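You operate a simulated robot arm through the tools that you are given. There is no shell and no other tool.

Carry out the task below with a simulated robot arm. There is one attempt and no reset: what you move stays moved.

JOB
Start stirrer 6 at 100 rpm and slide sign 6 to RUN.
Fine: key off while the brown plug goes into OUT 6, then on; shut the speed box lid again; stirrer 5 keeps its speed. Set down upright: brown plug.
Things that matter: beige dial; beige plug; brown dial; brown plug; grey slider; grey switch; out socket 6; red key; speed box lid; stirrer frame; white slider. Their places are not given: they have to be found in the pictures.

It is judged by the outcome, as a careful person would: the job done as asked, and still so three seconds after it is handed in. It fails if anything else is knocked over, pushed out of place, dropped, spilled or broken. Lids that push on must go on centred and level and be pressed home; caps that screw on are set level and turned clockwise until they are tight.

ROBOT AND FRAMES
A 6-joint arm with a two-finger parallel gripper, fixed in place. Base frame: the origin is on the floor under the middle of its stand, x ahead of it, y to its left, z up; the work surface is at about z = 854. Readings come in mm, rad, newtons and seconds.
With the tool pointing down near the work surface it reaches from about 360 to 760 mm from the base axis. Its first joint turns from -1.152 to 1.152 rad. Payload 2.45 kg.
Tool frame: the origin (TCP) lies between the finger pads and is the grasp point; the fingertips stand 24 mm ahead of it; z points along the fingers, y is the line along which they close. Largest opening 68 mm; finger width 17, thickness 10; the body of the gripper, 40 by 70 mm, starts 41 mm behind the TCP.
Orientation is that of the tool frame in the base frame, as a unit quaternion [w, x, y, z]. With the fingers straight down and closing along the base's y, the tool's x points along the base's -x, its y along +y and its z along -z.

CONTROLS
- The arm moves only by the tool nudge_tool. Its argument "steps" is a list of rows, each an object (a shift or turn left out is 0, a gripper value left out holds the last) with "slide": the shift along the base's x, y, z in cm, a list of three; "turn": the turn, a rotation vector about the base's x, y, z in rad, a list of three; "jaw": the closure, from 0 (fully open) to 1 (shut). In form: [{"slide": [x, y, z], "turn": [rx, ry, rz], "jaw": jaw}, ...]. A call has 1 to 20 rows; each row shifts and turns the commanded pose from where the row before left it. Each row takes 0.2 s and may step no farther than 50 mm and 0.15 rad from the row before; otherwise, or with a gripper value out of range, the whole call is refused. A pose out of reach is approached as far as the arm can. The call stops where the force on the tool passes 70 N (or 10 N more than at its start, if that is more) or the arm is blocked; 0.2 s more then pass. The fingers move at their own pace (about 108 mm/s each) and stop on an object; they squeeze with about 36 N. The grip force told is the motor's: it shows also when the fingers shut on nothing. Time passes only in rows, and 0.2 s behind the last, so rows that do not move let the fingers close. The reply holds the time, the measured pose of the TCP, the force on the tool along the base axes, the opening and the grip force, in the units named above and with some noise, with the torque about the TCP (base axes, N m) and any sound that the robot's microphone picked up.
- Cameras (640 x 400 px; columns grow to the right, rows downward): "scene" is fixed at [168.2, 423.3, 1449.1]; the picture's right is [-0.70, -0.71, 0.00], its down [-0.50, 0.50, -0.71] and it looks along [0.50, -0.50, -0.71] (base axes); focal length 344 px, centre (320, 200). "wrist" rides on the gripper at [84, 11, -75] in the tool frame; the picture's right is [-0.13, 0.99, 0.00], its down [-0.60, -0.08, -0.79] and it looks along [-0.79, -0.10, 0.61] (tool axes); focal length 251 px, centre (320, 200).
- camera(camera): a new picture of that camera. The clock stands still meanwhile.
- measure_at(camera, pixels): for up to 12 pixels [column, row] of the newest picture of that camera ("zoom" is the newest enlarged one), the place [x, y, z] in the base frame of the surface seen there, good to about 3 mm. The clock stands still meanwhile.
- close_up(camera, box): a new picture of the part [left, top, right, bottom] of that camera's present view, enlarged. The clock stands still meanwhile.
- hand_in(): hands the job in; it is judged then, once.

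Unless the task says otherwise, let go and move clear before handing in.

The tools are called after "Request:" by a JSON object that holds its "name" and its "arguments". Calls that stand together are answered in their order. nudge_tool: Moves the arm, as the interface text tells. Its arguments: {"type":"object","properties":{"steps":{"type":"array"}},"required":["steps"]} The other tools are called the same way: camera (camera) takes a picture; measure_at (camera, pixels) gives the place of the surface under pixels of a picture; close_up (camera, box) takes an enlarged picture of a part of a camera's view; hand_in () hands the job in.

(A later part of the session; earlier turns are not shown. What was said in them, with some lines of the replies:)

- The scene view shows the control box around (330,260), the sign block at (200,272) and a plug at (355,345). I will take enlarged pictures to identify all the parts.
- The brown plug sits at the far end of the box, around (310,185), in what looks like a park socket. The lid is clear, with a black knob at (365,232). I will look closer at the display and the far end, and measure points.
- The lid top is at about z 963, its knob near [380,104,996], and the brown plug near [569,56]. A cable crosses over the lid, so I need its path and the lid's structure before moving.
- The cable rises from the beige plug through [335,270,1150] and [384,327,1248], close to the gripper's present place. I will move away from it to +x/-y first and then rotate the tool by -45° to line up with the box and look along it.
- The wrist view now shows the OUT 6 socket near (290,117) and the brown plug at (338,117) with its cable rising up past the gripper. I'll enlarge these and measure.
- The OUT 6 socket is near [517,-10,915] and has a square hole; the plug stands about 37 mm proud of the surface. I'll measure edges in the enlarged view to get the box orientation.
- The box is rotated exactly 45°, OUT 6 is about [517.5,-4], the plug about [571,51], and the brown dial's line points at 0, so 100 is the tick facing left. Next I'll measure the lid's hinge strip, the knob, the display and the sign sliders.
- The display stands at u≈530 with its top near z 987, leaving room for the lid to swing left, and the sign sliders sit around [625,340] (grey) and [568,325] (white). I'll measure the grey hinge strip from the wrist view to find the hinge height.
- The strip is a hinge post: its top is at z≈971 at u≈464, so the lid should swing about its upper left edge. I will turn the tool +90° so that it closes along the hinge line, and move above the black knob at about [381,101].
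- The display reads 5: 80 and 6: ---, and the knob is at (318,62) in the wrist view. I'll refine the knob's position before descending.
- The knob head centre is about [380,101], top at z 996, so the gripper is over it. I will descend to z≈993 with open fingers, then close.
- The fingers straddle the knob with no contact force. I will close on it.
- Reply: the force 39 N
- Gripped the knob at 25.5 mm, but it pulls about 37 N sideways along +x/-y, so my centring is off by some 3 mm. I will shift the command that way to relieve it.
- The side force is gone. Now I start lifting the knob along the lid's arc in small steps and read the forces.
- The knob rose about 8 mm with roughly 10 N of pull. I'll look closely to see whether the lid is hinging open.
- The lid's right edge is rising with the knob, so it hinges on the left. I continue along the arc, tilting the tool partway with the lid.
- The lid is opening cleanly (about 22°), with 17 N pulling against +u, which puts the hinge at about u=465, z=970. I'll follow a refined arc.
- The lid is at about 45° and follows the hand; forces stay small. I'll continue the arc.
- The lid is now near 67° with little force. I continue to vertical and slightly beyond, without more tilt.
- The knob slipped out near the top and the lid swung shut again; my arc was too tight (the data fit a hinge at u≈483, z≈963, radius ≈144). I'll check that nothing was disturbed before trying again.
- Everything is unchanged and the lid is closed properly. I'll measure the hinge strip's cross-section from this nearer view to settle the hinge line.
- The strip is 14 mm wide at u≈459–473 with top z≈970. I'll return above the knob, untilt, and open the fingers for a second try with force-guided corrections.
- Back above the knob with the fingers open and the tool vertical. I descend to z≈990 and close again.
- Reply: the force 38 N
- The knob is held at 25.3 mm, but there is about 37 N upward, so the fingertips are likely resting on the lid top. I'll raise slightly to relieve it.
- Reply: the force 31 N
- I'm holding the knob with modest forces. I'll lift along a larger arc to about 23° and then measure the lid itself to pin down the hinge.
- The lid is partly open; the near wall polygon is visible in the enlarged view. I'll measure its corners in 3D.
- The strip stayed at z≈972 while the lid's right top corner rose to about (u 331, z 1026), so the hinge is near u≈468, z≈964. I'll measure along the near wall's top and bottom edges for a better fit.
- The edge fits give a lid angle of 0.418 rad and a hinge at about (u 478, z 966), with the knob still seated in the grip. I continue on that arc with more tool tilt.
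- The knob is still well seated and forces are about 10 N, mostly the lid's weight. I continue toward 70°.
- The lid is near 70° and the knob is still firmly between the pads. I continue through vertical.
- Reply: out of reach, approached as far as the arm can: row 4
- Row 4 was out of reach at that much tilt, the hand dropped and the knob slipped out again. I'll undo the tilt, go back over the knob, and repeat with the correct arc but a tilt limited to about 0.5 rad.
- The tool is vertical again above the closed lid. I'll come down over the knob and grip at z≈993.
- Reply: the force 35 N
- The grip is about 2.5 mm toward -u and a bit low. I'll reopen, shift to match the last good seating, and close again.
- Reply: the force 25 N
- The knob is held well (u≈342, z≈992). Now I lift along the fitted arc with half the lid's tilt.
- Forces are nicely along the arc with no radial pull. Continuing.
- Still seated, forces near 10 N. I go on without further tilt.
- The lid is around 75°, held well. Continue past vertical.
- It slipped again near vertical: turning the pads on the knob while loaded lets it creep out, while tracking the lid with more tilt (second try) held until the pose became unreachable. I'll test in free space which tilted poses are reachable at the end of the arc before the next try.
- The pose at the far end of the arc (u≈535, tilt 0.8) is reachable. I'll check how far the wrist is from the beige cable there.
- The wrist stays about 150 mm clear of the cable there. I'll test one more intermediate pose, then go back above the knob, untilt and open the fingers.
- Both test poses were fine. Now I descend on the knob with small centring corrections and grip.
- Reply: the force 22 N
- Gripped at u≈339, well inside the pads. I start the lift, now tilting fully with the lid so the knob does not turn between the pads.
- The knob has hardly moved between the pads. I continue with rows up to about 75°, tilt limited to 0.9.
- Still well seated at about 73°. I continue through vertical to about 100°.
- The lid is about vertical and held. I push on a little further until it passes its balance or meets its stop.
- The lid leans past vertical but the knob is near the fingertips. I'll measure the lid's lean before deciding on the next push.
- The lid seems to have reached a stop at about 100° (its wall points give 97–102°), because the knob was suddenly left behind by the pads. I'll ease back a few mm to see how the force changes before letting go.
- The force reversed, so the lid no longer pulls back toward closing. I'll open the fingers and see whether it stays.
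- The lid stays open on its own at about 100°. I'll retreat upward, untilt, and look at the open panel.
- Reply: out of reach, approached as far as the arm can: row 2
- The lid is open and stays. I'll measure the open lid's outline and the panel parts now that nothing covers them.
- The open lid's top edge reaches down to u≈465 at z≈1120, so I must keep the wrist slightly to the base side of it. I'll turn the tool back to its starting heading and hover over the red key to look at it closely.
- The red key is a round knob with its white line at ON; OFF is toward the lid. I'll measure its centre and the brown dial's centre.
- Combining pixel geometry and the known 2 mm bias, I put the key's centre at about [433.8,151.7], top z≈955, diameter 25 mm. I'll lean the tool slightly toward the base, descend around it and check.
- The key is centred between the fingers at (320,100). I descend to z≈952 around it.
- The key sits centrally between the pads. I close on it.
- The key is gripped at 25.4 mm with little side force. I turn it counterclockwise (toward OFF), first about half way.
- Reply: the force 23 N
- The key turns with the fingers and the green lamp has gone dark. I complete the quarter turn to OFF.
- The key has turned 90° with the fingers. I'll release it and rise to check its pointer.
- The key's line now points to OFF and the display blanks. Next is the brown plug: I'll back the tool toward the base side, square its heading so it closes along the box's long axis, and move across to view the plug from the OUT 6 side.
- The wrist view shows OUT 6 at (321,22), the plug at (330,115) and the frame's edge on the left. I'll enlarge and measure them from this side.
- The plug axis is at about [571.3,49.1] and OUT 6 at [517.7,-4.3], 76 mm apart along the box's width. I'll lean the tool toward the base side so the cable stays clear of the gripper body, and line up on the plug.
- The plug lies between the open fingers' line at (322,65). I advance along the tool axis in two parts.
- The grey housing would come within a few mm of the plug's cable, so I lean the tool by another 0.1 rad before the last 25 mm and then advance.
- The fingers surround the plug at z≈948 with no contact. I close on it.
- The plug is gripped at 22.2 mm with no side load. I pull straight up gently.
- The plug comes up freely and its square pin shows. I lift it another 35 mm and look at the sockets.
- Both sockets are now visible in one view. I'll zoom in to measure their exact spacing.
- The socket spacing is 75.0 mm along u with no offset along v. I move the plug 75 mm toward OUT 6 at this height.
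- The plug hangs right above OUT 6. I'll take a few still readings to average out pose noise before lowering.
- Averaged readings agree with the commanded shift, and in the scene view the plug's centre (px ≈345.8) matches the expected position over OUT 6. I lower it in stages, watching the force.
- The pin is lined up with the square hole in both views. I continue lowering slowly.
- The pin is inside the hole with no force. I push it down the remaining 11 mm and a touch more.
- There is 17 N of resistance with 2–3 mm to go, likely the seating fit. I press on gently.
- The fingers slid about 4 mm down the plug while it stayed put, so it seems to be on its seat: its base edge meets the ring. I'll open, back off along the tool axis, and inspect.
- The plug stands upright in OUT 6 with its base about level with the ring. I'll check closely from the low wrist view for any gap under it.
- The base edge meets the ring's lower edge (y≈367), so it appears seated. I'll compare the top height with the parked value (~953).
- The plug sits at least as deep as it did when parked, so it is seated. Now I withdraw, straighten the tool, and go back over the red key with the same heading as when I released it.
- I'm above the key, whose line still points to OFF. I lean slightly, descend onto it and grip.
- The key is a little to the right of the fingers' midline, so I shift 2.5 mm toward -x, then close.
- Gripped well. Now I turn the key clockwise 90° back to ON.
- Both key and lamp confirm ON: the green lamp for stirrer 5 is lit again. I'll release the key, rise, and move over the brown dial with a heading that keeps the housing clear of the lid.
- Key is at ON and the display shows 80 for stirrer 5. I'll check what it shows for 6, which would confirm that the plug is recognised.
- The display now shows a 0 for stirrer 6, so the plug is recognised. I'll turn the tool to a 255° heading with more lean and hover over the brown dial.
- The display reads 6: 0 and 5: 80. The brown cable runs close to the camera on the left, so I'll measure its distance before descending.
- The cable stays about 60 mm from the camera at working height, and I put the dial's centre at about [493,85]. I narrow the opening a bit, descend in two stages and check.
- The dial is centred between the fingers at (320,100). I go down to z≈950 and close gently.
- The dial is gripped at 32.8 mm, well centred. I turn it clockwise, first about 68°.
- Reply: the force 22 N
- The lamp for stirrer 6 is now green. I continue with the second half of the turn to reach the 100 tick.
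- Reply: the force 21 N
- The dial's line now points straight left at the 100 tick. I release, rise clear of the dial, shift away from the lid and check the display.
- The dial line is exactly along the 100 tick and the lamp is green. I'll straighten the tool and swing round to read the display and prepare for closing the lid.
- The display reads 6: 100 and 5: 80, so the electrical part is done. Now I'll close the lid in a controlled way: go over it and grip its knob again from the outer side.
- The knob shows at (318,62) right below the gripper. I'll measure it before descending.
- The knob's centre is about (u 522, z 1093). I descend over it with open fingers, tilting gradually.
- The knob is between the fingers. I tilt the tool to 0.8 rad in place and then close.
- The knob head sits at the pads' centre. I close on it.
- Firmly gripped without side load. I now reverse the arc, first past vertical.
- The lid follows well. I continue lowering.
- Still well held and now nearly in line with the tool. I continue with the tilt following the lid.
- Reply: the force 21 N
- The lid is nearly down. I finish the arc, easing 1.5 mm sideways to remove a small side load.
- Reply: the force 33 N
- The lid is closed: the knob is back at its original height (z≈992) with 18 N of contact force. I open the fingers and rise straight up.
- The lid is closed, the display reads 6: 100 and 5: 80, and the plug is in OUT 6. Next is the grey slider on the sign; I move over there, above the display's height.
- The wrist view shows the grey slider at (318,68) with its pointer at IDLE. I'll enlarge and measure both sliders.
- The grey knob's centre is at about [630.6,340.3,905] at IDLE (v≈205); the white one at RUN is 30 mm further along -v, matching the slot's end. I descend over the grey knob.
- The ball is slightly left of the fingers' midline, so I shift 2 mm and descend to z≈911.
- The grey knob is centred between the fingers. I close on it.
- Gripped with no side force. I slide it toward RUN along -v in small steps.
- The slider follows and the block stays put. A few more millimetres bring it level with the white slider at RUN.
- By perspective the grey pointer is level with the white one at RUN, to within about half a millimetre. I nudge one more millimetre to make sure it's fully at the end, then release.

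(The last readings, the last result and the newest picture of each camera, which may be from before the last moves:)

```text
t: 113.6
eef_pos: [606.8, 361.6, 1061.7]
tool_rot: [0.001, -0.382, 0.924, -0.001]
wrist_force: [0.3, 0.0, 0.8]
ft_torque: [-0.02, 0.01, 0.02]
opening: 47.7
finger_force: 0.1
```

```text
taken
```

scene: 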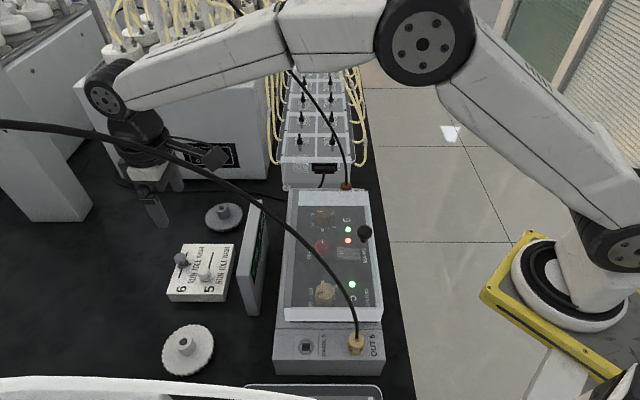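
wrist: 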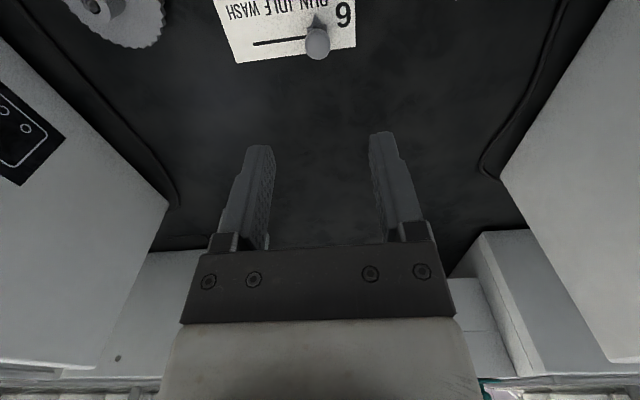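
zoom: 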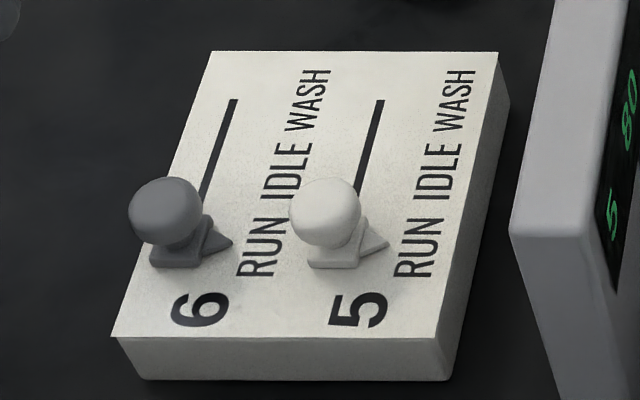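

The grey slider now sits at RUN, level with the white one, and the block has not moved. I move the arm clear and do a last check of everything.

Request:
{"name": "nudge_tool", "arguments": {"steps": [{"slide": [0, 0, 4]}, {"slide": [-2, -3, 4]}, {"slide": [-3, -3.5, 1]}, {"slide": [-3, -3.5, 0]}, {"slide": [-3, -3.5, 0]}, {}]}}

Request:
{"name": "camera", "arguments": {"camera": "scene"}}

Request:
{"name": "camera", "arguments": {"camera": "wrist"}}

Request:
{"name": "close_up", "arguments": {"camera": "scene", "box": [260, 170, 420, 270]}}

Request:
{"name": "close_up", "arguments": {"camera": "scene", "box": [330, 175, 362, 200]}}

Request:
{"name": "close_up", "arguments": {"camera": "scene", "box": [225, 190, 285, 320]}}

```text
refused: row 2 steps farther than a row can; nothing moved
```

```text
taken
```

scene: 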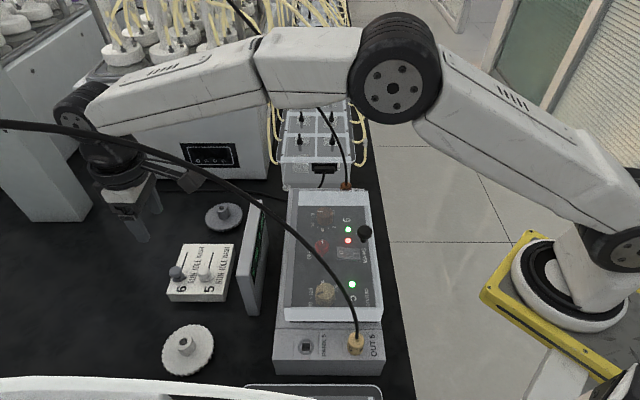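

```text
taken
```

wrist: 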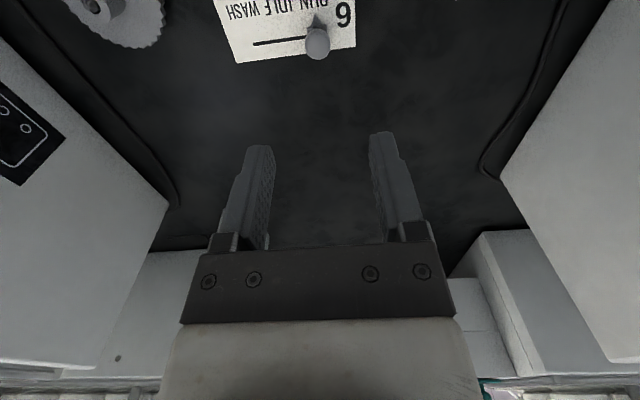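

```text
4.00 times, centred on (340, 220) of scene
```

zoom: 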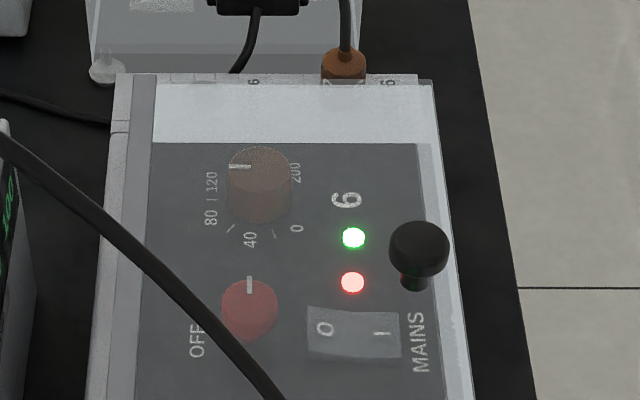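

```text
16.00 times, centred on (346, 188) of scene
```

zoom: 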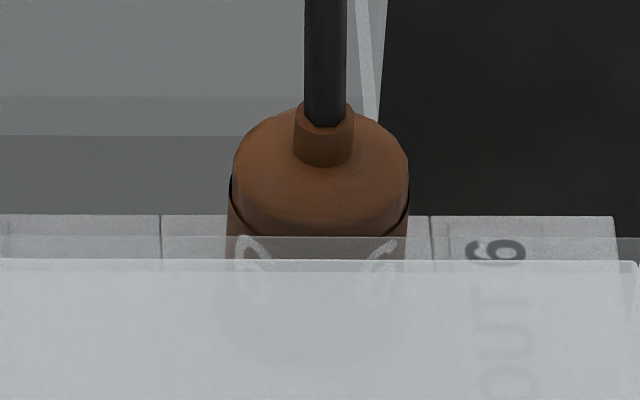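

```text
3.08 times, centred on (255, 255) of scene
```

zoom: 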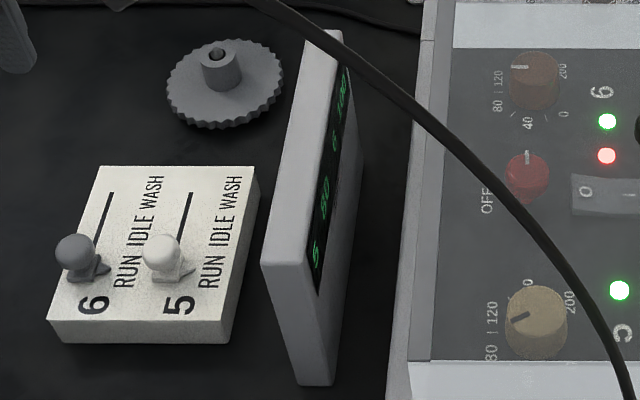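

All is in order; only the retreat call was refused for one step being too long. I repeat it with shorter steps.

Request:
{"name": "nudge_tool", "arguments": {"steps": [{"slide": [0, 0, 4]}, {"slide": [-1.5, -2, 4]}, {"slide": [-3, -3.5, 1]}, {"slide": [-3, -3.5, 0]}, {"slide": [-3, -3.5, 0]}, {}]}}

Request:
{"name": "camera", "arguments": {"camera": "scene"}}

Request:
{"name": "camera", "arguments": {"camera": "wrist"}}

```text
t: 115.0
eef_pos: [500.8, 236.9, 1149.3]
tool_rot: [-0.001, -0.382, 0.924, 0.0]
wrist_force: [-0.2, -0.2, -0.4]
ft_torque: [0.01, 0.0, 0.02]
opening: 47.8
finger_force: 0.1
```

```text
taken
```

scene: 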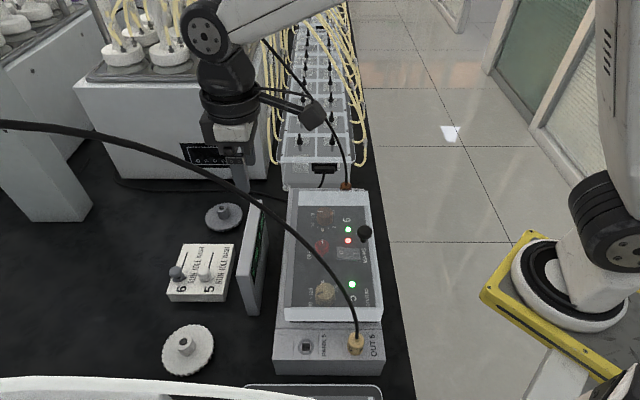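

```text
taken
```

wrist: 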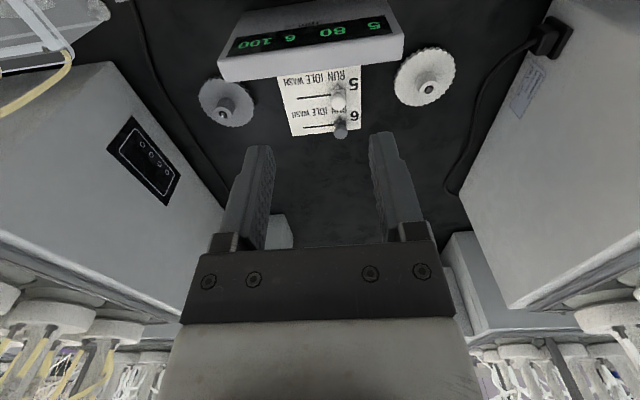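

The display at (310,35) reads 5: 80 and 6: 100. Both sliders stand at RUN, the lid is shut, the plug is upright in OUT 6 and the arm is clear with an empty gripper, so I hand in.

Request:
{"name": "hand_in", "arguments": {}}

```text
The job is handed in.
```

Stirrer 6 is running at 100 rpm and sign 6 is set to RUN. I handed the job in with the arm clear and the gripper empty.

- **Speed:** the display reads 100 for stirrer 6 and still 80 for stirrer 5, and both lamps are green.
- **Plug and key:** the key was at OFF while the brown plug went into OUT 6, then turned back to ON. The plug stands upright, about 1 mm off the centre of its ring, and the display recognises it.
- **Lid:** it is shut again. I closed it by its knob, not by letting it fall.
- **Sign:** the grey slider is level with the white one at RUN, and the sign block has not moved.

**Lid fell shut three times:** while I was opening the lid, its knob slipped out of the fingers three times and the lid dropped closed. After the first fall I checked closely and nothing had moved. The later views show the box and its surroundings in place, with nothing visibly damaged.
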